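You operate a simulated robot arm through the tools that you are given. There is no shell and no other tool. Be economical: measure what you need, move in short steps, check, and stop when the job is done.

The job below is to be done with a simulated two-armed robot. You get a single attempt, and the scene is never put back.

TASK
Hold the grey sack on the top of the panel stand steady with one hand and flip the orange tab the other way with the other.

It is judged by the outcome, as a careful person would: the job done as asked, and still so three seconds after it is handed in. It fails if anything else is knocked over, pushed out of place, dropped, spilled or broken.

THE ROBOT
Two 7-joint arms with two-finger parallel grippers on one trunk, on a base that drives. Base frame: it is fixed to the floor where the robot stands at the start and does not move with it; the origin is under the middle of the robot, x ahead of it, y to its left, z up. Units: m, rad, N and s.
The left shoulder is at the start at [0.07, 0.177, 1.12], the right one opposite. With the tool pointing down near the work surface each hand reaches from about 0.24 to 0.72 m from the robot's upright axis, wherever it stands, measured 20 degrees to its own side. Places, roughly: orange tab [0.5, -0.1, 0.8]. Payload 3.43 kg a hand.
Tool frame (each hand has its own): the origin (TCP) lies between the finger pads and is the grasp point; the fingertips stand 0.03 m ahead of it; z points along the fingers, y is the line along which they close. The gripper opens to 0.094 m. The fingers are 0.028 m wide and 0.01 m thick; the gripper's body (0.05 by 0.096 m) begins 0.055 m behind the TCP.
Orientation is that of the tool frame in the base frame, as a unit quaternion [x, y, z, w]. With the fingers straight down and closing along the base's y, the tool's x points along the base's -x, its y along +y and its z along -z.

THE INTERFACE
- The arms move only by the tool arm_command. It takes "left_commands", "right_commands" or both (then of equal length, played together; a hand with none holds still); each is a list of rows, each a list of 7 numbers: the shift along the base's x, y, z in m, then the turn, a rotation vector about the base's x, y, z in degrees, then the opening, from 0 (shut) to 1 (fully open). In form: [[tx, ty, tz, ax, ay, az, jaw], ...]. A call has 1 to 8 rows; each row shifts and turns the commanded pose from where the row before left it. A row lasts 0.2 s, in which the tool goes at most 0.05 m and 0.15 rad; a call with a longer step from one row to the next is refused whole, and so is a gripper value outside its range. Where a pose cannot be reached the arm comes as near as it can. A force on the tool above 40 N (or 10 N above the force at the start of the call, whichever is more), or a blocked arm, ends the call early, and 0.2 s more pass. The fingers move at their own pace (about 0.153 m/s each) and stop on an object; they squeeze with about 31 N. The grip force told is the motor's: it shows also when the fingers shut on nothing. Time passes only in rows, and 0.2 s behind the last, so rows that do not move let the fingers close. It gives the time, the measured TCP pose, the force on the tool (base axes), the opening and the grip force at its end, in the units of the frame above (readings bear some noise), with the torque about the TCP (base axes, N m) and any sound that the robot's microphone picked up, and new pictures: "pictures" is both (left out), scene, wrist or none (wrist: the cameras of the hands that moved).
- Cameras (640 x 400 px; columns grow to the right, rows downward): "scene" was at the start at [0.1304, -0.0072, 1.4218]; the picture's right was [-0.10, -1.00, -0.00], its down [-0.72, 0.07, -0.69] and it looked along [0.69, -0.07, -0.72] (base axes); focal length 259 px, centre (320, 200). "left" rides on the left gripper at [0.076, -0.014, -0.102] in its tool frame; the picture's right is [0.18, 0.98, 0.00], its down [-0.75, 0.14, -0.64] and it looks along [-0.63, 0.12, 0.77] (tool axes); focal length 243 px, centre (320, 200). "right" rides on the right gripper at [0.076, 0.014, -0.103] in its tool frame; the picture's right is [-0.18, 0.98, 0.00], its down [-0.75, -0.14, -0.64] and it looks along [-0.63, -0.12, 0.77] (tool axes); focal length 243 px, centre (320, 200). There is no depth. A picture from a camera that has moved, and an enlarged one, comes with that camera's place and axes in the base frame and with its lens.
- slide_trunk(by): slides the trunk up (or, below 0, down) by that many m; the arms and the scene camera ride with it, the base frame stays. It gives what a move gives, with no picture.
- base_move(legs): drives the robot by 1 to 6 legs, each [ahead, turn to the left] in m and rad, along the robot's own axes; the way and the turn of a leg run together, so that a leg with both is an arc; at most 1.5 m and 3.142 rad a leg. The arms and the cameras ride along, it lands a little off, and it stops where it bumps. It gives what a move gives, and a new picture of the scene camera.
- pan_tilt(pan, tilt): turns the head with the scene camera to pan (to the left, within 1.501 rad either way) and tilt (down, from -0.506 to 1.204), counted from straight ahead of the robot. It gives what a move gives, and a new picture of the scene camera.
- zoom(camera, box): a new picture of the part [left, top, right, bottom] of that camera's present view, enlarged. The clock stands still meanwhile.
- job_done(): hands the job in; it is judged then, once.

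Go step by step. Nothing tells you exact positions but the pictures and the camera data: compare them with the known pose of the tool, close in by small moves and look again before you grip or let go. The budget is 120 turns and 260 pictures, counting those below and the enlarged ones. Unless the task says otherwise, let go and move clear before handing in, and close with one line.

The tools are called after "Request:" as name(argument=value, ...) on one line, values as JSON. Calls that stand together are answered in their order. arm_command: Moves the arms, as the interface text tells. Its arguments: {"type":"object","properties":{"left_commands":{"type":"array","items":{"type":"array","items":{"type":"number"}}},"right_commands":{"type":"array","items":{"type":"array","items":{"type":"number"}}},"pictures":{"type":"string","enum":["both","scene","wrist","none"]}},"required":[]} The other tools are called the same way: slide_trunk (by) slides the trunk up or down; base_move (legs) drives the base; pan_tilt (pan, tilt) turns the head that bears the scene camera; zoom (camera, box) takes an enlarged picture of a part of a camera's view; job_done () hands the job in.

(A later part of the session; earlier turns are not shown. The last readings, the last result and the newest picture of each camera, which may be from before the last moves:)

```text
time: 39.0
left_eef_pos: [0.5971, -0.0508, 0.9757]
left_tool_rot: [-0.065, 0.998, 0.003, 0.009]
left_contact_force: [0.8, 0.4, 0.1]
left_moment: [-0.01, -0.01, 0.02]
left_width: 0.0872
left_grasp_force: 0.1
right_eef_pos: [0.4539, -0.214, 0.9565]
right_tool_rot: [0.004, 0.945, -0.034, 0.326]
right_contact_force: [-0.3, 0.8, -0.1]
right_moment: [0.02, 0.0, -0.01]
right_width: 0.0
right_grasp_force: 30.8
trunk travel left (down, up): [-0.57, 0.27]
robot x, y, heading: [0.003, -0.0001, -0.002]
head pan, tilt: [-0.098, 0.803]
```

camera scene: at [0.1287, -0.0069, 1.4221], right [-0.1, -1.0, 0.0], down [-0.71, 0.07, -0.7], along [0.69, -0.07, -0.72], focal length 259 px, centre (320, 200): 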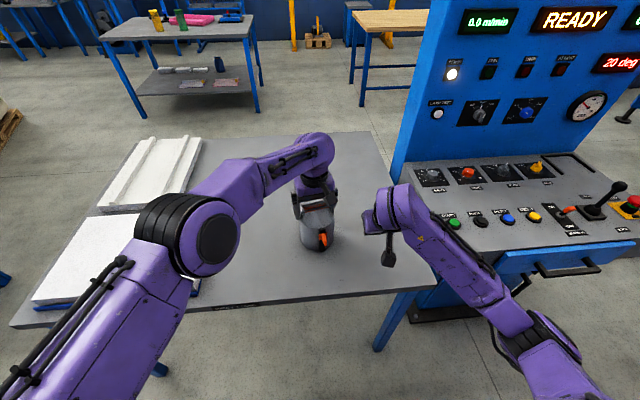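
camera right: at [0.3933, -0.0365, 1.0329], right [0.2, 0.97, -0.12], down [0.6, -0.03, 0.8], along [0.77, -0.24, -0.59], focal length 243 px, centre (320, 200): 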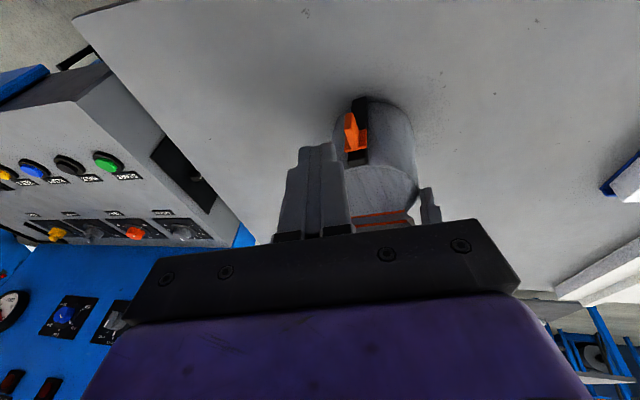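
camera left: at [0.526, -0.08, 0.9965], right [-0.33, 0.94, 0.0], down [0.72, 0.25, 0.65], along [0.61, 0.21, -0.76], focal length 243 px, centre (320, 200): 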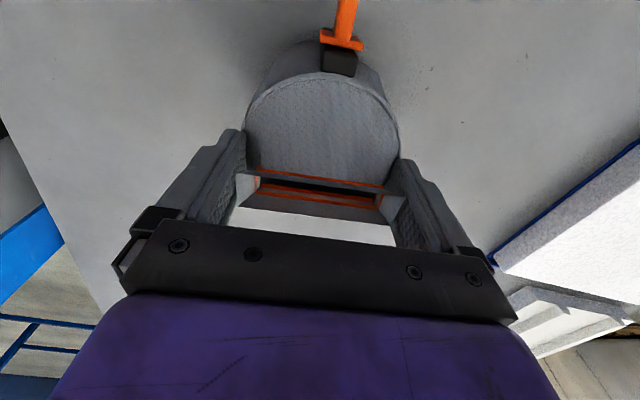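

Trunk lowered. I'll tilt the right hand to about 50° and test its reach off to the right side of the sack.

Request:
arm_command(right_commands=[[0, 0, 0, 2, -6, 0.7, 0], [0, 0, 0, 2, -6, 0.7, 0], [0.02, 0.01, -0.03, 0, 0, 0, 0], [0.02, 0.01, -0.03, 0, 0, 0, 0], [0.016, 0.01, -0.03, 0, 0, 0, 0]], pictures="scene")

```text
time: 40.2
left_eef_pos: [0.5972, -0.0489, 0.9748]
left_tool_rot: [-0.066, 0.998, 0.002, 0.008]
left_contact_force: [-0.5, 0.0, -0.8]
left_moment: [0.0, -0.04, 0.02]
left_width: 0.0874
left_grasp_force: 0.0
right_eef_pos: [0.5113, -0.1602, 0.8695]
right_tool_rot: [-0.017, 0.927, -0.026, 0.374]
right_contact_force: [0.4, 0.0, -0.6]
right_moment: [0.0, -0.02, 0.0]
right_width: 0.0
right_grasp_force: 31.4
right hand out of reach, approached as far as the arm can: row 1, 2
trunk travel left (down, up): [-0.57, 0.27]
robot x, y, heading: [0.0026, 0.0001, 0.003]
head pan, tilt: [-0.098, 0.803]
camera scene: at [0.1311, -0.0074, 1.2918], right [-0.1, -1.0, 0.0], down [-0.72, 0.07, -0.69], along [0.69, -0.07, -0.72], focal length 259 px, centre (320, 200)
```

scene: 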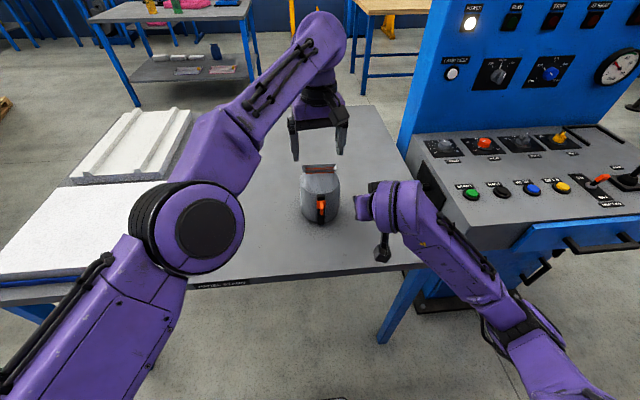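

It now reaches about 44° at z=0.87 there. I'll check lower and nearer, still clear of the sack.

Request:
arm_command(right_commands=[[0, 0, -0.025, 0, 0, 0, 0], [0, 0, -0.025, 0, 0, 0, 0]], pictures="none")

Request:
arm_command(right_commands=[[-0.04, 0.02, 0.03, 0, 0, 0, 0], [-0.03, 0.03, 0.03, 0, 0, 0, 0], [0, 0.03, 0, 0, 0, 0, 0]], pictures="wrist")

```text
time: 40.8
left_eef_pos: [0.5975, -0.0502, 0.9756]
left_tool_rot: [-0.065, 0.998, 0.002, 0.009]
left_contact_force: [-0.6, -0.2, -0.8]
left_moment: [0.01, 0.0, 0.01]
left_width: 0.0872
left_grasp_force: 0.0
right_eef_pos: [0.5079, -0.1441, 0.8271]
right_tool_rot: [-0.016, 0.927, -0.028, 0.374]
right_contact_force: [-0.2, 0.2, 0.3]
right_moment: [0.02, 0.01, 0.02]
right_width: 0.0
right_grasp_force: 30.9
right hand out of reach, approached as far as the arm can: row 1, 2
trunk travel left (down, up): [-0.57, 0.27]
robot x, y, heading: [-0.0008, -0.0009, 0.002]
head pan, tilt: [-0.098, 0.803]
```

```text
refused: row 1 steps farther than a row can; nothing moved
```

Still limited a bit, so I'll lift the hands and lower the trunk another 0.12 m.

Request:
arm_command(left_commands=[[0, 0, 0.025, 0, 0, 0, 0.93], [0, 0, 0.025, 0, 0, 0, 0.93], [0, 0, 0.025, 0, 0, 0, 0.93], [0, 0, 0.025, 0, 0, 0, 0.93], [0, 0, 0.02, 0, 0, 0, 0.93]], right_commands=[[-0.02, -0.01, 0.035, 0, 0, 0, 0], [-0.02, -0.01, 0.035, 0, 0, 0, 0], [-0.02, 0, 0.035, 0, 0, 0, 0], [-0.02, 0, 0.035, 0, 0, 0, 0], [0, 0, 0.03, 0, 0, 0, 0]], pictures="none")

Request:
slide_trunk(by=-0.12)

```text
time: 42.0
left_eef_pos: [0.5691, -0.0315, 1.0648]
left_tool_rot: [-0.065, 0.998, 0.001, 0.008]
left_contact_force: [0.3, 0.2, -0.2]
left_moment: [-0.02, 0.01, 0.01]
left_width: 0.0873
left_grasp_force: 0.1
left hand out of reach, approached as far as the arm can: row 1, 2, 3, 4, 5
right_eef_pos: [0.4272, -0.1627, 0.9983]
right_tool_rot: [-0.017, 0.927, -0.025, 0.375]
right_contact_force: [0.8, 0.5, 0.2]
right_moment: [0.0, 0.01, -0.01]
right_width: 0.0
right_grasp_force: 31.2
trunk travel left (down, up): [-0.57, 0.27]
robot x, y, heading: [0.0015, -0.0026, -0.001]
head pan, tilt: [-0.098, 0.803]
```

```text
time: 43.5
left_eef_pos: [0.5675, -0.0317, 0.9458]
left_tool_rot: [-0.065, 0.998, 0.002, 0.008]
left_contact_force: [0.4, -0.3, 0.4]
left_moment: [0.0, 0.01, 0.0]
left_width: 0.0872
left_grasp_force: 0.1
right_eef_pos: [0.4263, -0.1621, 0.8791]
right_tool_rot: [-0.016, 0.926, -0.025, 0.375]
right_contact_force: [0.9, -0.9, -0.2]
right_moment: [0.03, 0.03, -0.01]
right_width: 0.0001
right_grasp_force: 31.1
trunk travel left (down, up): [-0.45, 0.39]
robot x, y, heading: [-0.0004, -0.0007, -0.0]
head pan, tilt: [-0.098, 0.803]
```

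Left is close to its upper limit here. I'll test the right arm's reach at this trunk height before settling.

Request:
arm_command(right_commands=[[0.02, 0, -0.01, 1, -3, 0.5, 0], [0.03, 0, -0.01, 1, -3, 0.5, 0], [0.03, 0, -0.02, 0, 0, 0, 0], [0, 0, -0.02, 0, 0, 0, 0]], pictures="both")

```text
time: 44.5
left_eef_pos: [0.5675, -0.0307, 0.9464]
left_tool_rot: [-0.065, 0.998, 0.002, 0.009]
left_contact_force: [-0.2, -0.7, 0.0]
left_moment: [0.01, 0.03, 0.02]
left_width: 0.0874
left_grasp_force: 0.0
right_eef_pos: [0.505, -0.157, 0.821]
right_tool_rot: [-0.017, 0.906, -0.01, 0.423]
right_contact_force: [-0.1, 0.0, -0.5]
right_moment: [0.01, 0.03, 0.02]
right_width: 0.0
right_grasp_force: 30.9
right hand out of reach, approached as far as the arm can: row 4
trunk travel left (down, up): [-0.45, 0.39]
robot x, y, heading: [0.0006, -0.0003, -0.0]
head pan, tilt: [-0.098, 0.803]
camera scene: at [0.1303, -0.0075, 1.1719], right [-0.1, -1.0, 0.0], down [-0.72, 0.07, -0.69], along [0.69, -0.07, -0.72], focal length 259 px, centre (320, 200)
camera right: at [0.3782, -0.1444, 0.8288], right [0.1, 0.99, 0.11], down [-0.01, -0.11, 0.99], along [1.0, -0.1, -0.01], focal length 243 px, centre (320, 200)
```

scene: 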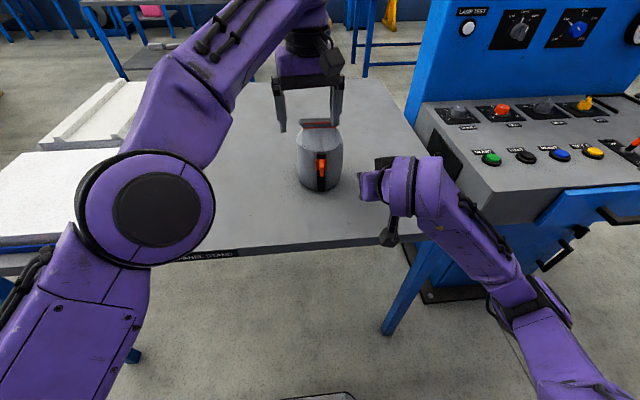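
right: 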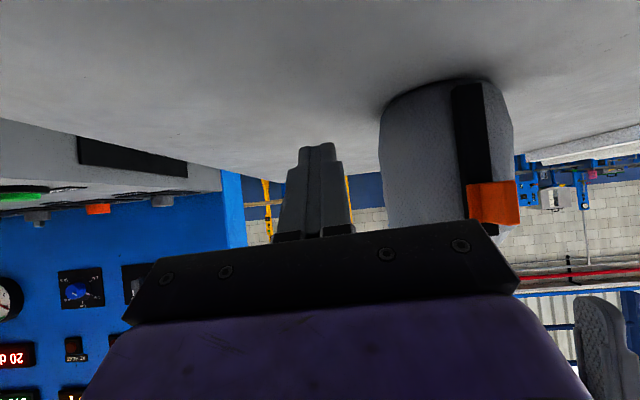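

The right arm reaches well now. Driving the base ahead about 0.05 m should ease both arms, so I'll retract the right hand, then drive.

Request:
arm_command(right_commands=[[-0.03, 0, 0.02, 0, 0, 0, 0], [-0.03, 0, 0.02, 0, 0, 0, 0], [-0.03, 0, 0.02, 0, 0, 0, 0]], pictures="none")

Request:
base_move(legs=[[0.05, 0]])

```text
time: 45.3
left_eef_pos: [0.5661, -0.0311, 0.9454]
left_tool_rot: [-0.066, 0.998, 0.002, 0.009]
left_contact_force: [-0.5, 0.1, -0.6]
left_moment: [0.0, 0.01, 0.03]
left_width: 0.0872
left_grasp_force: 0.0
right_eef_pos: [0.416, -0.1564, 0.8813]
right_tool_rot: [-0.016, 0.906, -0.006, 0.424]
right_contact_force: [-0.5, 0.9, -0.1]
right_moment: [-0.01, -0.03, 0.02]
right_width: 0.0
right_grasp_force: 31.7
trunk travel left (down, up): [-0.45, 0.39]
robot x, y, heading: [0.0012, 0.0022, 0.001]
head pan, tilt: [-0.098, 0.803]
```

```text
time: 46.2
left_eef_pos: [0.6188, -0.0314, 0.9432]
left_tool_rot: [-0.066, 0.998, 0.002, 0.007]
left_contact_force: [0.7, 0.1, -0.6]
left_moment: [0.02, 0.01, -0.03]
left_width: 0.0874
left_grasp_force: 0.0
right_eef_pos: [0.468, -0.1572, 0.8811]
right_tool_rot: [-0.017, 0.906, -0.006, 0.423]
right_contact_force: [0.3, 0.9, -0.7]
right_moment: [0.0, 0.06, 0.03]
right_width: 0.0
right_grasp_force: 31.6
trunk travel left (down, up): [-0.45, 0.39]
robot x, y, heading: [0.0522, -0.0024, -0.004]
head pan, tilt: [-0.098, 0.803]
camera scene: at [0.182, -0.0077, 1.1716], right [-0.1, -1.0, 0.0], down [-0.72, 0.07, -0.69], along [0.69, -0.07, -0.72], focal length 259 px, centre (320, 200)
```

scene: 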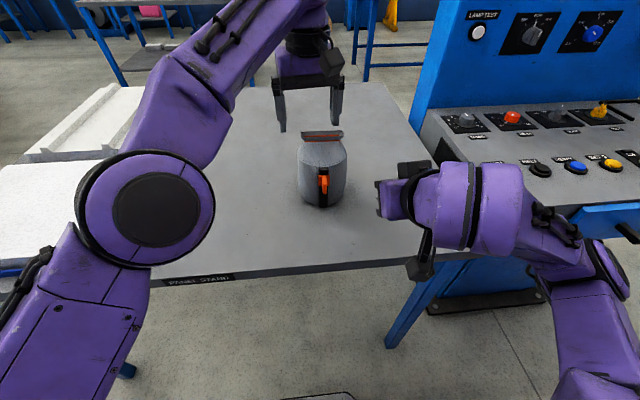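

Drive done. I'll locate the sack anew.

Request:
zoom(camera="scene", box=[270, 115, 370, 215])

Request:
zoom(camera="left", box=[190, 20, 450, 240])

```text
4.00 times, centred on (320, 165) of scene
camera zoom: at [0.182, -0.0077, 1.1716], right [-0.1, -1.0, 0.0], down [-0.72, 0.07, -0.69], along [0.69, -0.07, -0.72], focal length 1035 px, centre (320, 340)
```

zoom: 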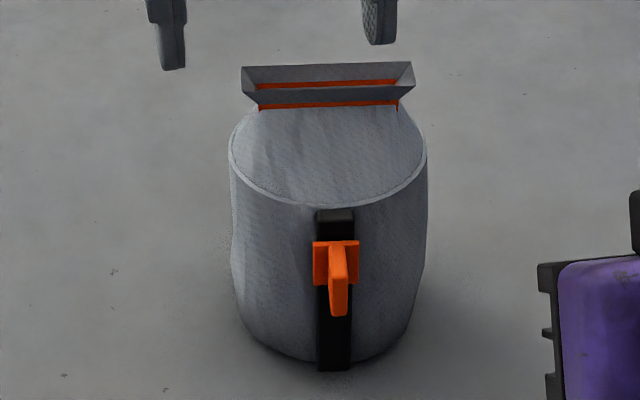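

```text
1.82 times, centred on (320, 130) of left
camera zoom: at [0.5449, -0.0556, 1.0446], right [-0.31, 0.95, 0.0], down [0.72, 0.24, 0.65], along [0.62, 0.2, -0.76], focal length 441 px, centre (320, 327)
```

zoom: 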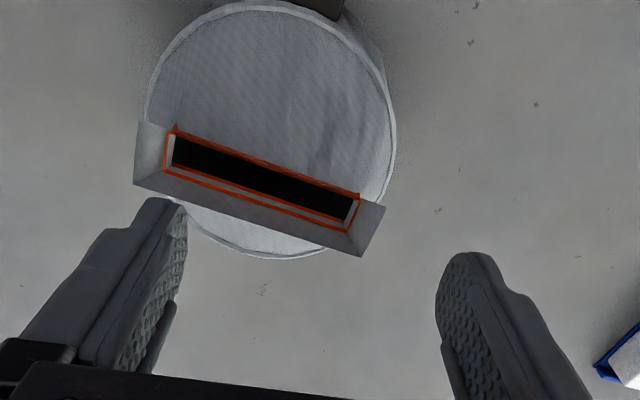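

The sack centre is now near [0.611,-0.056], with the neck yawed about -1°. I'll bring the left hand over it, yawed to match.

Request:
arm_command(left_commands=[[-0.008, -0.012, 0, 0, 0, -4.5, 0.93], [0, -0.012, 0, 0, 0, -4.5, 0.93]], pictures="none")

```text
time: 46.8
left_eef_pos: [0.6125, -0.0446, 0.9447]
left_tool_rot: [0.005, 1.0, -0.004, 0.007]
left_contact_force: [-0.1, 0.2, 0.0]
left_moment: [-0.02, 0.01, 0.04]
left_width: 0.0876
left_grasp_force: 0.0
left hand out of reach, approached as far as the arm can: row 2
right_eef_pos: [0.4676, -0.1559, 0.881]
right_tool_rot: [-0.017, 0.906, -0.007, 0.424]
right_contact_force: [0.3, -0.3, 0.1]
right_moment: [0.0, -0.02, -0.01]
right_width: 0.0004
right_grasp_force: 31.1
trunk travel left (down, up): [-0.45, 0.39]
robot x, y, heading: [0.0483, 0.0014, 0.002]
head pan, tilt: [-0.098, 0.803]
```

Left is right at its limit at this height, so I'll raise the trunk 0.04 m.

Request:
slide_trunk(by=0.04)

Request:
arm_command(left_commands=[[0, -0.006, -0.02, 0, 0, 0, 0.93], [0, -0.006, -0.02, 0, 0, 0, 0.93]], pictures="wrist")

Request:
zoom(camera="left", box=[190, 20, 450, 240])

```text
time: 47.6
left_eef_pos: [0.6126, -0.0448, 0.9842]
left_tool_rot: [0.006, 1.0, -0.004, 0.008]
left_contact_force: [-0.2, 0.5, 0.3]
left_moment: [0.04, -0.01, -0.06]
left_width: 0.0875
left_grasp_force: 0.1
right_eef_pos: [0.4659, -0.1561, 0.92]
right_tool_rot: [-0.017, 0.905, -0.007, 0.424]
right_contact_force: [1.1, -0.3, -0.7]
right_moment: [-0.04, 0.04, 0.0]
right_width: 0.0
right_grasp_force: 31.0
trunk travel left (down, up): [-0.49, 0.35]
robot x, y, heading: [0.0523, -0.0026, -0.003]
head pan, tilt: [-0.098, 0.803]
```

```text
time: 48.2
left_eef_pos: [0.6072, -0.0658, 0.943]
left_tool_rot: [0.014, 1.0, 0.001, 0.008]
left_contact_force: [-0.1, 0.9, 0.1]
left_moment: [-0.03, 0.01, 0.0]
left_width: 0.0873
left_grasp_force: 0.0
right_eef_pos: [0.4667, -0.1568, 0.9213]
right_tool_rot: [-0.017, 0.906, -0.006, 0.422]
right_contact_force: [-0.2, 0.4, 0.1]
right_moment: [-0.02, 0.0, 0.02]
right_width: 0.0002
right_grasp_force: 31.3
trunk travel left (down, up): [-0.49, 0.35]
robot x, y, heading: [0.0526, -0.0041, -0.004]
head pan, tilt: [-0.098, 0.803]
camera left: at [0.53, -0.0788, 1.0435], right [-0.16, 0.99, 0.0], down [0.75, 0.12, 0.66], along [0.65, 0.1, -0.75], focal length 243 px, centre (320, 200)
```

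left: 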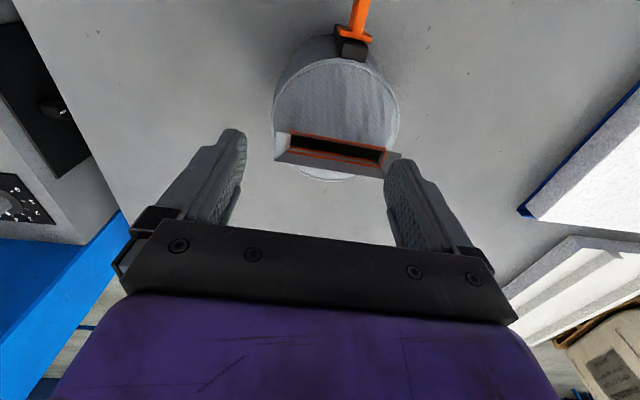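

```text
1.82 times, centred on (320, 130) of left
camera zoom: at [0.53, -0.0788, 1.0435], right [-0.16, 0.99, 0.0], down [0.75, 0.12, 0.66], along [0.65, 0.1, -0.75], focal length 441 px, centre (320, 327)
```

zoom: 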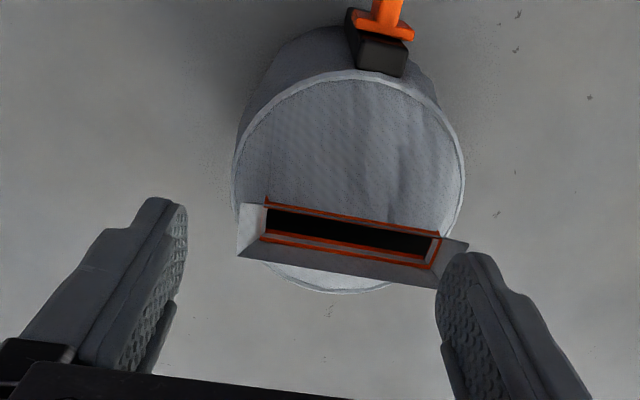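

The neck's centre is at [0.613,-0.055], so I'll shift the left hand by +6 mm in x and +10 mm in y and lower onto the rim.

Request:
arm_command(left_commands=[[0.005, 0.0105, 0, 0, 0, 0, 0.93], [0, 0, -0.012, 0, 0, 0, 0.93], [0, 0, -0.015, 0, 0, 0, 0.93], [0, 0, -0.012, 0, 0, 0, 0.93]], pictures="none")

Request:
zoom(camera="left", box=[190, 20, 450, 240])

```text
time: 49.2
left_eef_pos: [0.612, -0.0561, 0.904]
left_tool_rot: [0.013, 1.0, 0.001, 0.008]
left_contact_force: [-0.1, 0.3, 0.2]
left_moment: [-0.02, -0.04, 0.0]
left_width: 0.0871
left_grasp_force: 0.0
right_eef_pos: [0.4657, -0.1559, 0.9216]
right_tool_rot: [-0.017, 0.905, -0.006, 0.424]
right_contact_force: [-0.2, 0.4, -0.8]
right_moment: [-0.03, 0.01, 0.01]
right_width: 0.0001
right_grasp_force: 30.5
trunk travel left (down, up): [-0.49, 0.35]
robot x, y, heading: [0.0512, -0.004, -0.003]
head pan, tilt: [-0.098, 0.803]
```

```text
1.82 times, centred on (320, 130) of left
camera zoom: at [0.5347, -0.0674, 1.0043], right [-0.16, 0.99, 0.0], down [0.75, 0.12, 0.66], along [0.65, 0.1, -0.76], focal length 441 px, centre (320, 327)
```

zoom: 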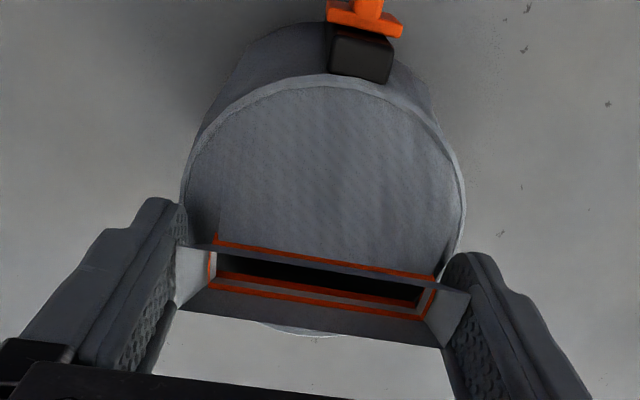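

Well centred. I'll lower onto the rim.

Request:
arm_command(left_commands=[[0, 0, -0.004, 0, 0, 0, 0.93], [0, 0, -0.004, 0, 0, 0, 0.93], [0, 0, -0.003, 0, 0, 0, 0.93]], pictures="none")

```text
time: 50.0
left_eef_pos: [0.6124, -0.0555, 0.8944]
left_tool_rot: [0.012, 1.0, 0.0, 0.011]
left_contact_force: [1.1, -0.2, 11.0]
left_moment: [-0.26, 0.07, 0.13]
left_width: 0.0873
left_grasp_force: 0.0
right_eef_pos: [0.4661, -0.1568, 0.922]
right_tool_rot: [-0.017, 0.905, -0.006, 0.424]
right_contact_force: [0.0, 0.1, 0.4]
right_moment: [0.0, 0.01, -0.01]
right_width: 0.0
right_grasp_force: 31.2
trunk travel left (down, up): [-0.49, 0.35]
robot x, y, heading: [0.0491, 0.0011, -0.001]
head pan, tilt: [-0.098, 0.803]
```

Contact at 11 N. Now I'll drag the sack gently back by -9 mm in x and +8° in yaw to its original pose.

Request:
arm_command(left_commands=[[-0.002, 0, 0, 0, 0, 2, 0.93], [-0.002, 0, 0, 0, 0, 2, 0.93], [-0.002, 0, 0, 0, 0, 2, 0.93], [-0.002, 0, 0, 0, 0, 2, 0.93], [-0.001, 0, 0, 0, 0, 0, 0.93]], pictures="none")

Request:
zoom(camera="scene", box=[270, 100, 370, 200])

Request:
zoom(camera="left", box=[190, 20, 450, 240])

```text
time: 51.2
left_eef_pos: [0.6071, -0.0471, 0.8964]
left_tool_rot: [-0.065, 0.998, -0.004, 0.008]
left_contact_force: [14.3, 1.2, 30.8]
left_moment: [0.87, -0.43, -0.28]
left_width: 0.0872
left_grasp_force: 0.1
right_eef_pos: [0.4659, -0.1571, 0.9216]
right_tool_rot: [-0.016, 0.905, -0.007, 0.425]
right_contact_force: [-0.4, 0.0, 0.2]
right_moment: [-0.01, 0.0, -0.01]
right_width: 0.0
right_grasp_force: 31.0
trunk travel left (down, up): [-0.49, 0.35]
robot x, y, heading: [0.0482, 0.0001, -0.002]
head pan, tilt: [-0.098, 0.803]
```

```text
4.00 times, centred on (320, 150) of scene
camera zoom: at [0.1787, -0.0071, 1.2121], right [-0.1, -1.0, 0.0], down [-0.71, 0.07, -0.7], along [0.69, -0.07, -0.72], focal length 1035 px, centre (320, 400)
```

zoom: 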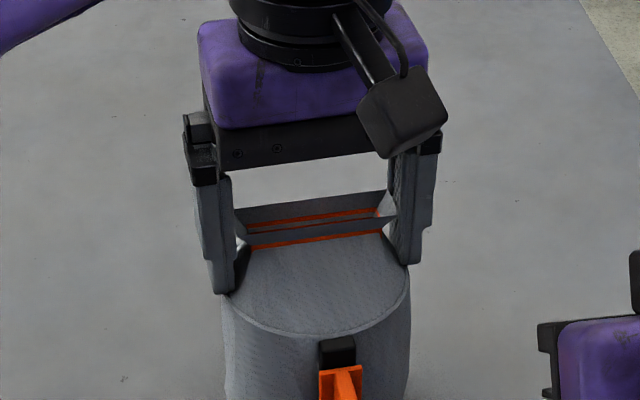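

```text
1.82 times, centred on (320, 130) of left
camera zoom: at [0.5325, -0.0701, 0.9965], right [-0.31, 0.95, -0.01], down [0.72, 0.24, 0.65], along [0.62, 0.19, -0.76], focal length 441 px, centre (320, 327)
```

zoom: 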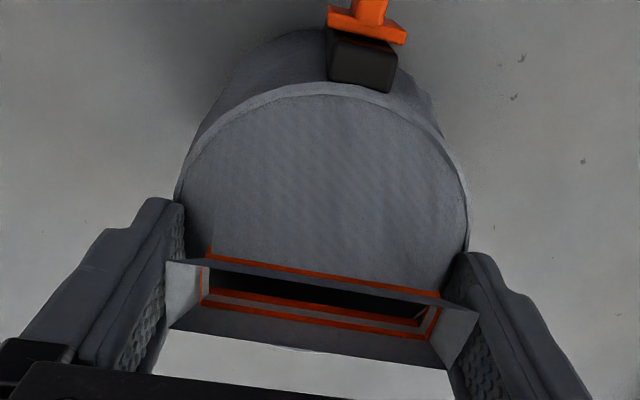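

The sack follows and is within several mm of its start. I'll ease the press slightly, then bring the right hand up for a look at the tab.

Request:
arm_command(left_commands=[[0, 0, 0.001, 0, 0, 0, 0.93], [0, 0, 0, 0, 0, 0, 0.93], [0, 0, 0, 0, 0, 0, 0.93]], right_commands=[[-0.01, 0.02, 0, 1, 0, 0, 0], [-0.01, 0.03, 0, 1, 0, 0, 0], [0, 0.03, -0.01, 0, 0, 0, 0]])

Request:
zoom(camera="right", box=[230, 10, 420, 170])

Request:
zoom(camera="left", box=[260, 0, 420, 110])

```text
time: 52.0
left_eef_pos: [0.6072, -0.0474, 0.8965]
left_tool_rot: [-0.064, 0.998, -0.006, 0.005]
left_contact_force: [0.3, -0.3, -0.2]
left_moment: [0.02, -0.04, 0.0]
left_width: 0.0872
left_grasp_force: 0.0
right_eef_pos: [0.4841, -0.1017, 0.8981]
right_tool_rot: [-0.009, 0.906, 0.008, 0.424]
right_contact_force: [-0.2, -0.2, -0.2]
right_moment: [0.02, 0.03, -0.04]
right_width: 0.0
right_grasp_force: 30.7
right hand out of reach, approached as far as the arm can: row 1, 2, 3
trunk travel left (down, up): [-0.49, 0.35]
robot x, y, heading: [0.0473, 0.0011, -0.004]
head pan, tilt: [-0.098, 0.803]
camera scene: at [0.18, -0.0069, 1.2116], right [-0.1, -1.0, 0.0], down [-0.72, 0.07, -0.69], along [0.69, -0.07, -0.72], focal length 259 px, centre (320, 200)
camera right: at [0.3578, -0.0899, 0.9048], right [0.09, 0.98, 0.15], down [-0.01, -0.15, 0.99], along [1.0, -0.09, -0.01], focal length 243 px, centre (320, 200)
camera left: at [0.5325, -0.0703, 0.9974], right [-0.31, 0.95, -0.02], down [0.72, 0.24, 0.65], along [0.62, 0.19, -0.76], focal length 243 px, centre (320, 200)
```

scene: 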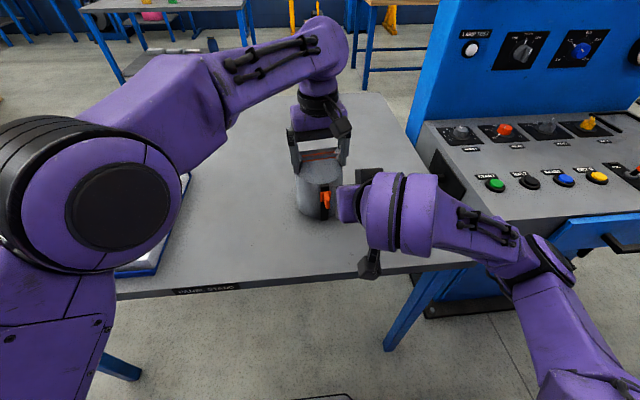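
right: 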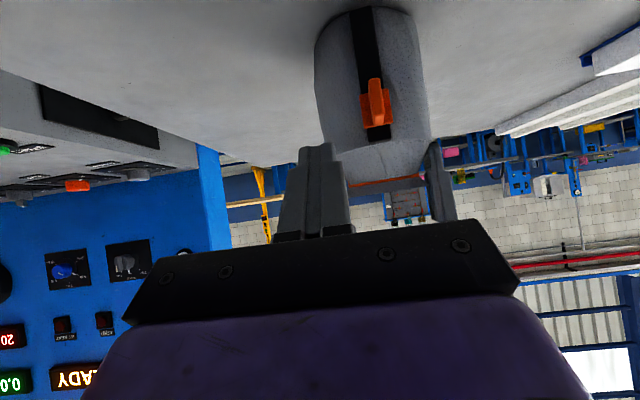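
left: 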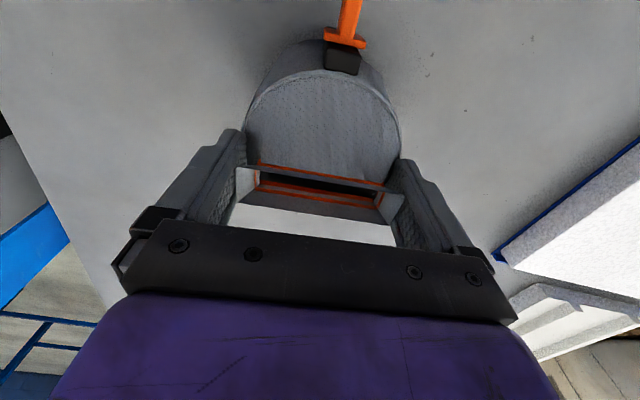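

```text
2.50 times, centred on (325, 90) of right
camera zoom: at [0.3578, -0.0899, 0.9048], right [0.09, 0.98, 0.15], down [-0.01, -0.15, 0.99], along [1.0, -0.09, -0.01], focal length 606 px, centre (308, 475)
```

zoom: 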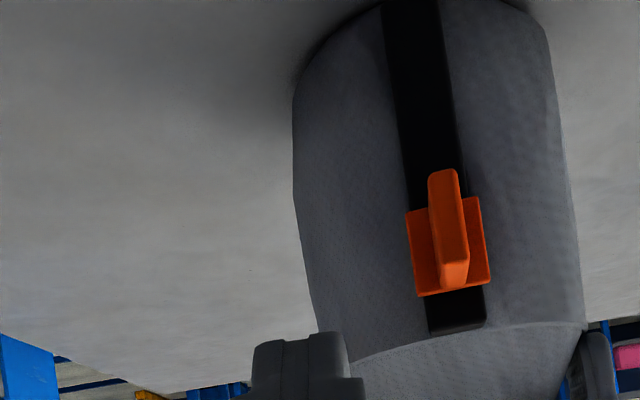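

```text
3.64 times, centred on (340, 55) of left
camera zoom: at [0.5325, -0.0703, 0.9974], right [-0.31, 0.95, -0.02], down [0.72, 0.24, 0.65], along [0.62, 0.19, -0.76], focal length 882 px, centre (247, 727)
```

zoom: 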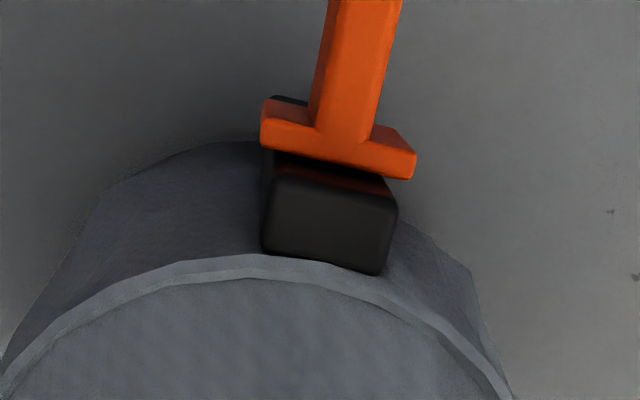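

The fin is at x 0.5125–0.535, y≈-0.058, top z≈0.857. I'll restore the left press slightly and bring the right tip over the fin.

Request:
arm_command(left_commands=[[0, 0, -0.001, 0, 0, 0, 0.93], [0, 0, -0.001, 0, 0, 0, 0.93], [0, 0, 0, 0, 0, 0, 0.93]], right_commands=[[0.025, 0.006, 0, 0, 0, 0, 0], [0.02, 0.006, -0.004, 0, 0, 0, 0], [0.0165, 0.006, -0.01, 0, 0, 0, 0]])

Request:
zoom(camera="right", box=[230, 10, 420, 170])

Request:
zoom(camera="left", box=[260, 0, 420, 110])

```text
time: 52.8
left_eef_pos: [0.6085, -0.0468, 0.8985]
left_tool_rot: [-0.066, 0.998, -0.008, 0.008]
left_contact_force: [-0.9, -0.2, -0.9]
left_moment: [-0.01, 0.0, -0.01]
left_width: 0.0874
left_grasp_force: 0.0
right_eef_pos: [0.5464, -0.0859, 0.8851]
right_tool_rot: [-0.009, 0.905, 0.009, 0.425]
right_contact_force: [-0.5, -0.5, 2.5]
right_moment: [-0.02, -0.01, -0.02]
right_width: 0.0001
right_grasp_force: 30.5
trunk travel left (down, up): [-0.49, 0.35]
robot x, y, heading: [0.0505, -0.0011, 0.0]
head pan, tilt: [-0.098, 0.803]
camera scene: at [0.1795, -0.0075, 1.2121], right [-0.1, -1.0, 0.0], down [-0.72, 0.07, -0.7], along [0.69, -0.07, -0.72], focal length 259 px, centre (320, 200)
camera right: at [0.4195, -0.0727, 0.8919], right [0.09, 0.98, 0.15], down [-0.01, -0.15, 0.99], along [1.0, -0.09, -0.01], focal length 243 px, centre (320, 200)
camera left: at [0.534, -0.0683, 0.9995], right [-0.31, 0.95, -0.02], down [0.72, 0.25, 0.65], along [0.62, 0.19, -0.76], focal length 243 px, centre (320, 200)
```

scene: 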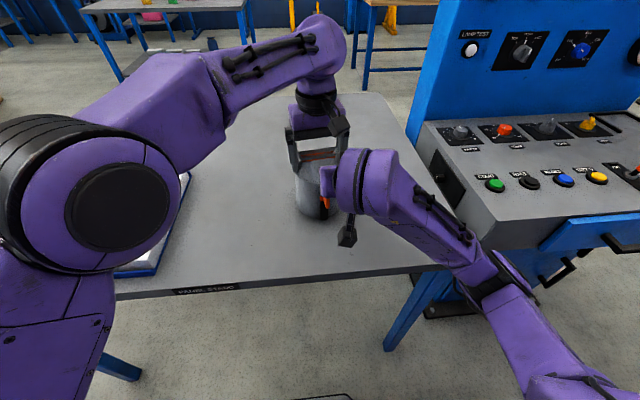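
right: 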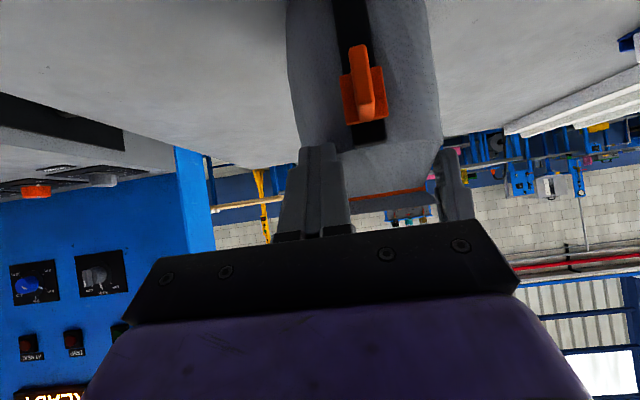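
left: 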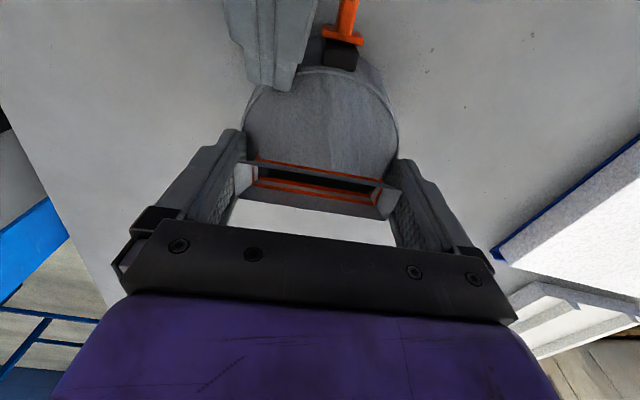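

```text
2.50 times, centred on (325, 90) of right
camera zoom: at [0.4195, -0.0727, 0.8919], right [0.09, 0.98, 0.15], down [-0.01, -0.15, 0.99], along [1.0, -0.09, -0.01], focal length 606 px, centre (308, 475)
```

zoom: 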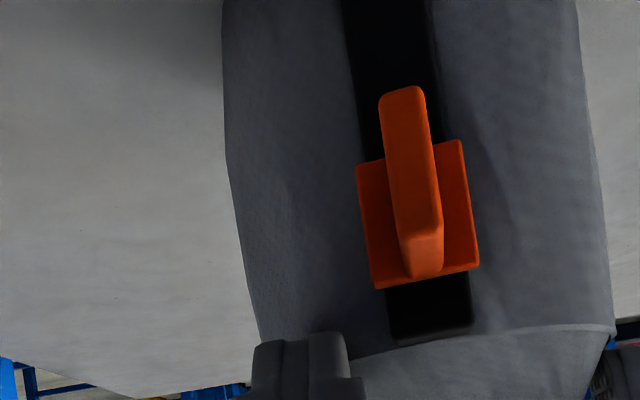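

```text
3.64 times, centred on (340, 55) of left
camera zoom: at [0.534, -0.0683, 0.9995], right [-0.31, 0.95, -0.02], down [0.72, 0.25, 0.65], along [0.62, 0.19, -0.76], focal length 882 px, centre (247, 727)
```

zoom: 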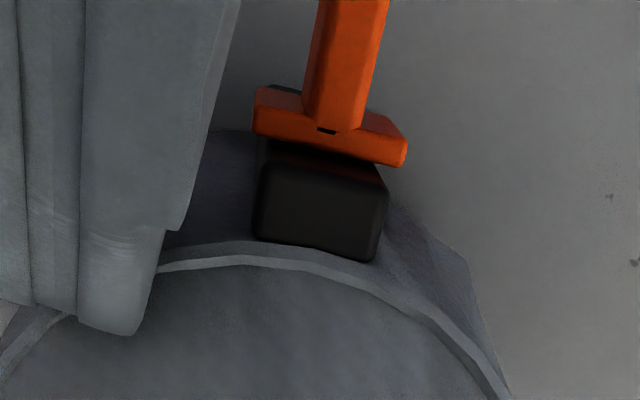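

The right hand overshot, since its command had been reset to the measured pose, and it is touching the lid's edge lightly. I'll lift it and reposition over the fin, lowering the left to regain contact.

Request:
arm_command(left_commands=[[0, 0, 0, 0, 0, 0, 0.93], [0, 0, 0, 0, 0, 0, 0.93], [0, 0, -0.002, 0, 0, 0, 0.93], [0, 0, -0.002, 0, 0, 0, 0.93]], right_commands=[[-0.005, 0, 0.012, 0, 0, 0, 0], [-0.035, 0, 0, 0, 0, 0, 0], [0, 0.014, 0, 0, 0, 0, 0], [0, 0.014, 0, 0, 0, 0, 0]], pictures="none")

Request:
zoom(camera="right", box=[230, 10, 420, 170])

Request:
zoom(camera="left", box=[200, 0, 440, 220])

```text
time: 53.8
left_eef_pos: [0.609, -0.0442, 0.8952]
left_tool_rot: [-0.068, 0.998, -0.01, 0.009]
left_contact_force: [-0.7, -1.7, 13.2]
left_moment: [0.45, 0.22, 0.03]
left_width: 0.0863
left_grasp_force: 0.1
right_eef_pos: [0.5061, -0.0571, 0.8966]
right_tool_rot: [-0.01, 0.905, 0.009, 0.425]
right_contact_force: [0.2, 1.4, 0.4]
right_moment: [0.0, -0.03, -0.02]
right_width: 0.0
right_grasp_force: 31.0
trunk travel left (down, up): [-0.49, 0.35]
robot x, y, heading: [0.0498, 0.0005, 0.0]
head pan, tilt: [-0.098, 0.803]
```

```text
2.50 times, centred on (325, 90) of right
camera zoom: at [0.3784, -0.0442, 0.9044], right [0.09, 0.98, 0.15], down [-0.01, -0.15, 0.99], along [1.0, -0.09, -0.01], focal length 606 px, centre (308, 475)
```

zoom: 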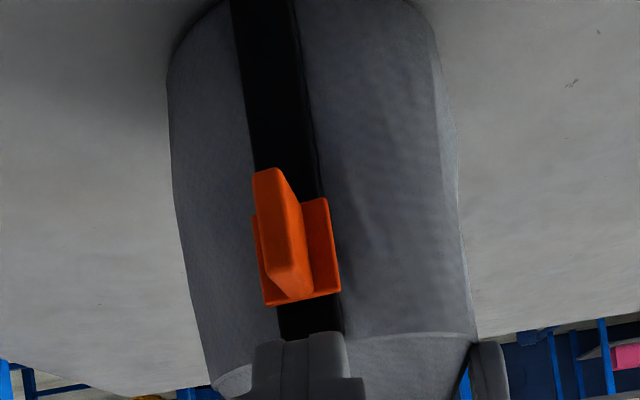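

```text
1.82 times, centred on (320, 110) of left
camera zoom: at [0.5342, -0.0669, 0.997], right [-0.32, 0.95, -0.02], down [0.72, 0.25, 0.65], along [0.62, 0.19, -0.76], focal length 441 px, centre (320, 364)
```

zoom: 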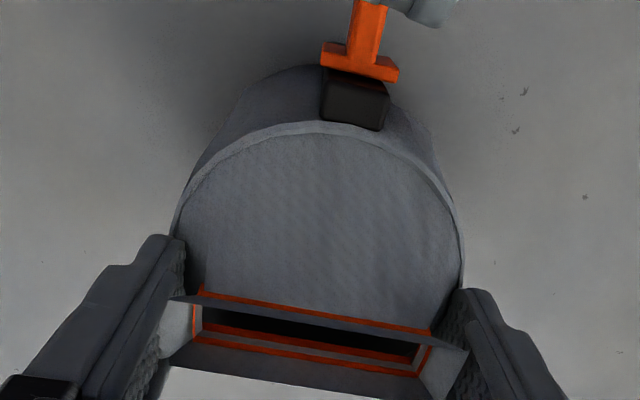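

The left is pressing at 13 N and the right tip is above the fin. I'll lower the right tip, shifting 3 mm to the right, in small steps.

Request:
arm_command(right_commands=[[0, -0.003, -0.003, 0, 0, 0, 0], [0, 0, -0.004, 0, 0, 0, 0], [0, 0, -0.004, 0, 0, 0, 0]], pictures="none")

Request:
zoom(camera="right", box=[230, 10, 420, 170])

Request:
zoom(camera="left", box=[260, 0, 420, 110])

```text
time: 54.6
left_eef_pos: [0.6083, -0.0447, 0.8965]
left_tool_rot: [-0.068, 0.998, -0.01, 0.009]
left_contact_force: [2.1, -0.6, 18.7]
left_moment: [0.76, 0.28, -0.02]
left_width: 0.0864
left_grasp_force: 0.1
right_eef_pos: [0.5056, -0.0591, 0.8866]
right_tool_rot: [-0.008, 0.905, 0.009, 0.425]
right_contact_force: [0.1, -0.6, -0.1]
right_moment: [0.01, 0.0, 0.04]
right_width: 0.0001
right_grasp_force: 31.3
trunk travel left (down, up): [-0.49, 0.35]
robot x, y, heading: [0.0553, 0.0036, -0.002]
head pan, tilt: [-0.098, 0.803]
```

```text
2.50 times, centred on (325, 90) of right
camera zoom: at [0.3781, -0.0478, 0.8936], right [0.09, 0.98, 0.15], down [-0.01, -0.15, 0.99], along [1.0, -0.09, -0.01], focal length 606 px, centre (308, 475)
```

zoom: 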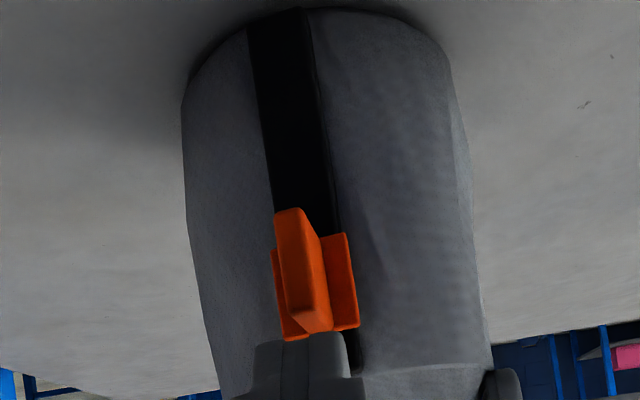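

```text
3.64 times, centred on (340, 55) of left
camera zoom: at [0.5338, -0.0668, 0.9968], right [-0.32, 0.95, -0.02], down [0.72, 0.25, 0.65], along [0.62, 0.19, -0.76], focal length 882 px, centre (247, 727)
```

zoom: 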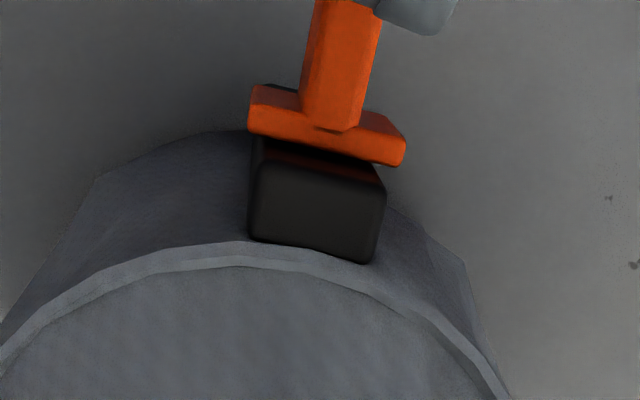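

Comparing both views, the tip is about 10 mm short in x: the fin is really at x≈0.523–0.545. I'll raise, advance 10 mm and lower again.

Request:
arm_command(right_commands=[[0, 0, 0.012, 0, 0, 0, 0], [0.01, -0.001, 0, 0, 0, 0, 0], [0, 0, -0.006, 0, 0, 0, 0]], pictures="none")

Request:
zoom(camera="right", box=[230, 10, 420, 170])

Request:
zoom(camera="left", box=[260, 0, 420, 110])

```text
time: 55.4
left_eef_pos: [0.6078, -0.0435, 0.8947]
left_tool_rot: [-0.067, 0.998, -0.011, 0.008]
left_contact_force: [2.4, -1.4, 21.2]
left_moment: [0.88, 0.34, -0.09]
left_width: 0.0866
left_grasp_force: 0.1
right_eef_pos: [0.5161, -0.0612, 0.8924]
right_tool_rot: [-0.009, 0.906, 0.01, 0.424]
right_contact_force: [0.9, 0.0, -0.7]
right_moment: [0.0, 0.0, 0.0]
right_width: 0.0
right_grasp_force: 30.7
trunk travel left (down, up): [-0.49, 0.35]
robot x, y, heading: [0.0501, -0.0022, -0.0]
head pan, tilt: [-0.098, 0.803]
```

```text
2.50 times, centred on (325, 90) of right
camera zoom: at [0.3881, -0.0488, 0.8998], right [0.09, 0.98, 0.15], down [-0.01, -0.15, 0.99], along [1.0, -0.09, -0.01], focal length 606 px, centre (308, 475)
```

zoom: 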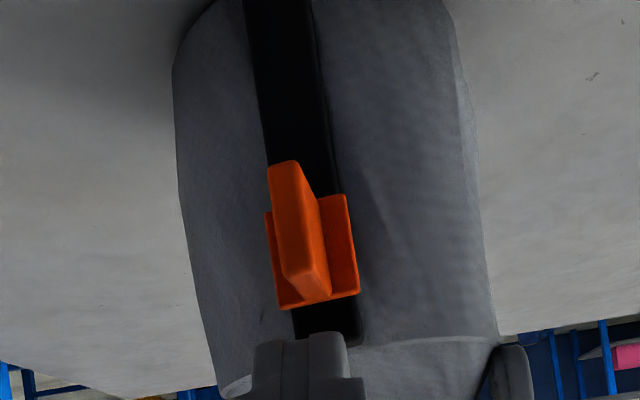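

```text
3.64 times, centred on (340, 55) of left
camera zoom: at [0.5336, -0.0667, 0.9968], right [-0.32, 0.95, -0.02], down [0.72, 0.25, 0.65], along [0.62, 0.19, -0.76], focal length 882 px, centre (247, 727)
```

zoom: 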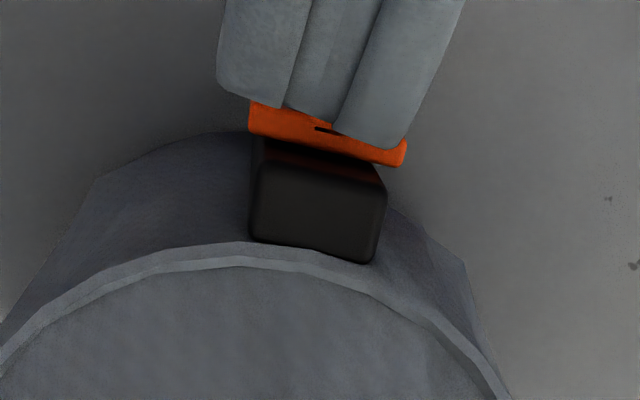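

Now the tip is exactly over the fin. I'll push down in small steps.

Request:
arm_command(right_commands=[[0, 0, -0.004, 0, 0, 0, 0], [0, 0, -0.004, 0, 0, 0, 0], [0, 0, -0.004, 0, 0, 0, 0], [0, 0, -0.004, 0, 0, 0, 0]], pictures="none")

Request:
zoom(camera="right", box=[230, 10, 420, 170])

Request:
zoom(camera="left", box=[200, 0, 440, 220])

```text
time: 56.4
left_eef_pos: [0.6093, -0.0456, 0.897]
left_tool_rot: [-0.068, 0.998, -0.01, 0.008]
left_contact_force: [3.1, -0.3, 21.5]
left_moment: [0.83, 0.33, -0.11]
left_width: 0.087
left_grasp_force: 0.1
right_eef_pos: [0.5166, -0.0601, 0.876]
right_tool_rot: [-0.009, 0.905, 0.01, 0.424]
right_contact_force: [0.6, -0.3, -0.2]
right_moment: [0.02, -0.01, 0.0]
right_width: 0.0
right_grasp_force: 31.2
trunk travel left (down, up): [-0.49, 0.35]
robot x, y, heading: [0.0528, -0.0034, -0.006]
head pan, tilt: [-0.098, 0.803]
```

```text
2.50 times, centred on (325, 90) of right
camera zoom: at [0.3882, -0.0486, 0.8837], right [0.09, 0.98, 0.15], down [-0.01, -0.15, 0.99], along [1.0, -0.09, -0.01], focal length 606 px, centre (308, 475)
```

zoom: 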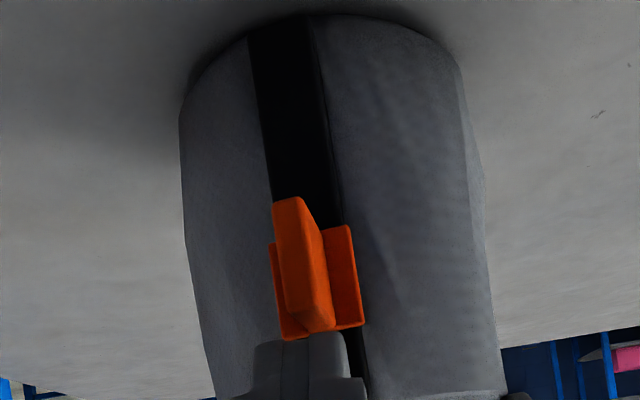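

```text
1.82 times, centred on (320, 110) of left
camera zoom: at [0.5336, -0.0668, 0.9969], right [-0.32, 0.95, -0.02], down [0.72, 0.25, 0.65], along [0.62, 0.19, -0.76], focal length 441 px, centre (320, 364)
```

zoom: 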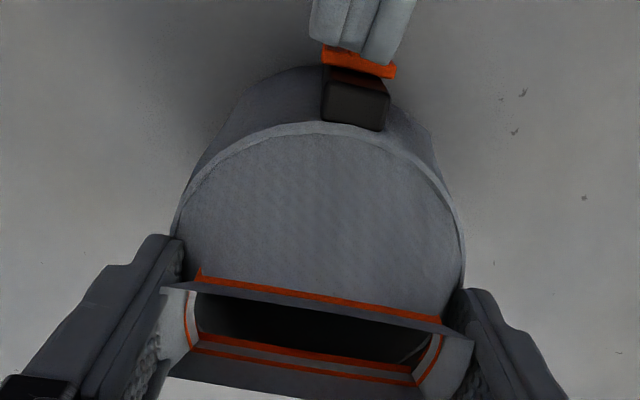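

The tip is on the fin, and the neck's slot seems to be opening as the tab moves. I'll continue pushing down.

Request:
arm_command(right_commands=[[0, 0, -0.005, 0, 0, 0, 0], [0, 0, -0.005, 0, 0, 0, 0], [0, 0, -0.005, 0, 0, 0, 0]], pictures="none")

Request:
zoom(camera="right", box=[230, 10, 420, 170])

Request:
zoom(camera="left", box=[200, 0, 440, 220])

```text
time: 57.2
left_eef_pos: [0.6086, -0.0455, 0.8954]
left_tool_rot: [-0.068, 0.998, -0.009, 0.009]
left_contact_force: [2.2, -1.0, 20.5]
left_moment: [0.83, 0.27, -0.08]
left_width: 0.0868
left_grasp_force: 0.1
right_eef_pos: [0.5172, -0.061, 0.8614]
right_tool_rot: [-0.009, 0.906, 0.009, 0.424]
right_contact_force: [1.0, 0.2, 0.9]
right_moment: [-0.04, -0.02, 0.03]
right_width: 0.0
right_grasp_force: 30.7
trunk travel left (down, up): [-0.49, 0.35]
robot x, y, heading: [0.0507, -0.0025, 0.001]
head pan, tilt: [-0.098, 0.803]
```

```text
2.50 times, centred on (325, 90) of right
camera zoom: at [0.3884, -0.0489, 0.8688], right [0.09, 0.98, 0.15], down [-0.01, -0.15, 0.99], along [1.0, -0.09, -0.01], focal length 606 px, centre (308, 475)
```

zoom: 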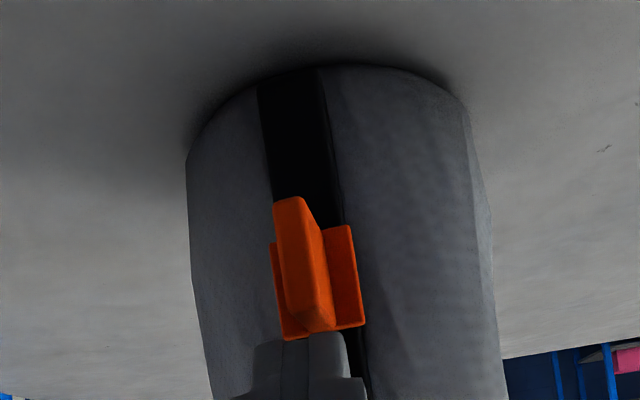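

```text
1.82 times, centred on (320, 110) of left
camera zoom: at [0.5336, -0.0668, 0.9969], right [-0.32, 0.95, -0.02], down [0.72, 0.25, 0.65], along [0.62, 0.19, -0.76], focal length 441 px, centre (320, 364)
```

zoom: 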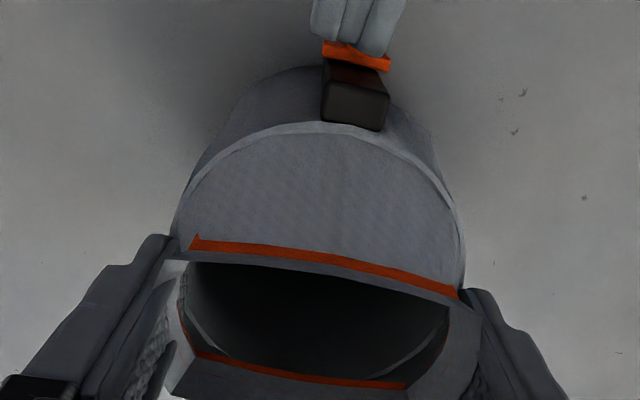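

The tab slides smoothly and the mouth is opening. I'll continue down to the end of the travel.

Request:
arm_command(right_commands=[[0, 0, -0.005, 0, 0, 0, 0], [0, 0, -0.005, 0, 0, 0, 0], [0, 0, -0.005, 0, 0, 0, 0], [0, 0, -0.003, 0, 0, 0, 0]], pictures="none")

Request:
zoom(camera="right", box=[230, 10, 420, 170])

Request:
zoom(camera="left", box=[200, 0, 440, 220])

```text
time: 58.2
left_eef_pos: [0.6089, -0.0439, 0.8959]
left_tool_rot: [-0.068, 0.998, -0.01, 0.009]
left_contact_force: [2.1, -0.4, 19.3]
left_moment: [0.8, 0.29, -0.06]
left_width: 0.0866
left_grasp_force: 0.1
right_eef_pos: [0.5156, -0.0615, 0.8429]
right_tool_rot: [-0.008, 0.905, 0.008, 0.425]
right_contact_force: [0.3, 0.4, 0.9]
right_moment: [-0.02, 0.0, 0.0]
right_width: 0.0
right_grasp_force: 31.2
trunk travel left (down, up): [-0.49, 0.35]
robot x, y, heading: [0.0479, 0.0, -0.003]
head pan, tilt: [-0.098, 0.803]
```

```text
2.50 times, centred on (325, 90) of right
camera zoom: at [0.3884, -0.0487, 0.8505], right [0.09, 0.98, 0.15], down [-0.01, -0.15, 0.99], along [1.0, -0.09, -0.01], focal length 606 px, centre (308, 475)
```

zoom: 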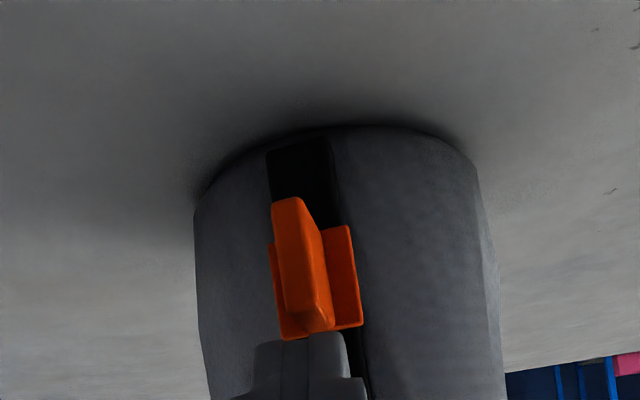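

```text
1.82 times, centred on (320, 110) of left
camera zoom: at [0.5337, -0.0668, 0.9969], right [-0.32, 0.95, -0.02], down [0.72, 0.25, 0.65], along [0.62, 0.19, -0.76], focal length 441 px, centre (320, 364)
```

zoom: 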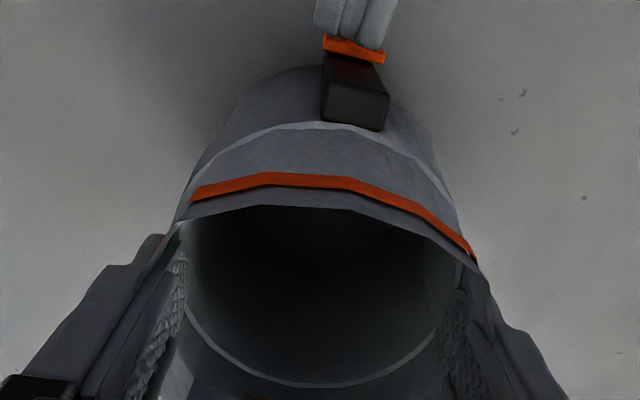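

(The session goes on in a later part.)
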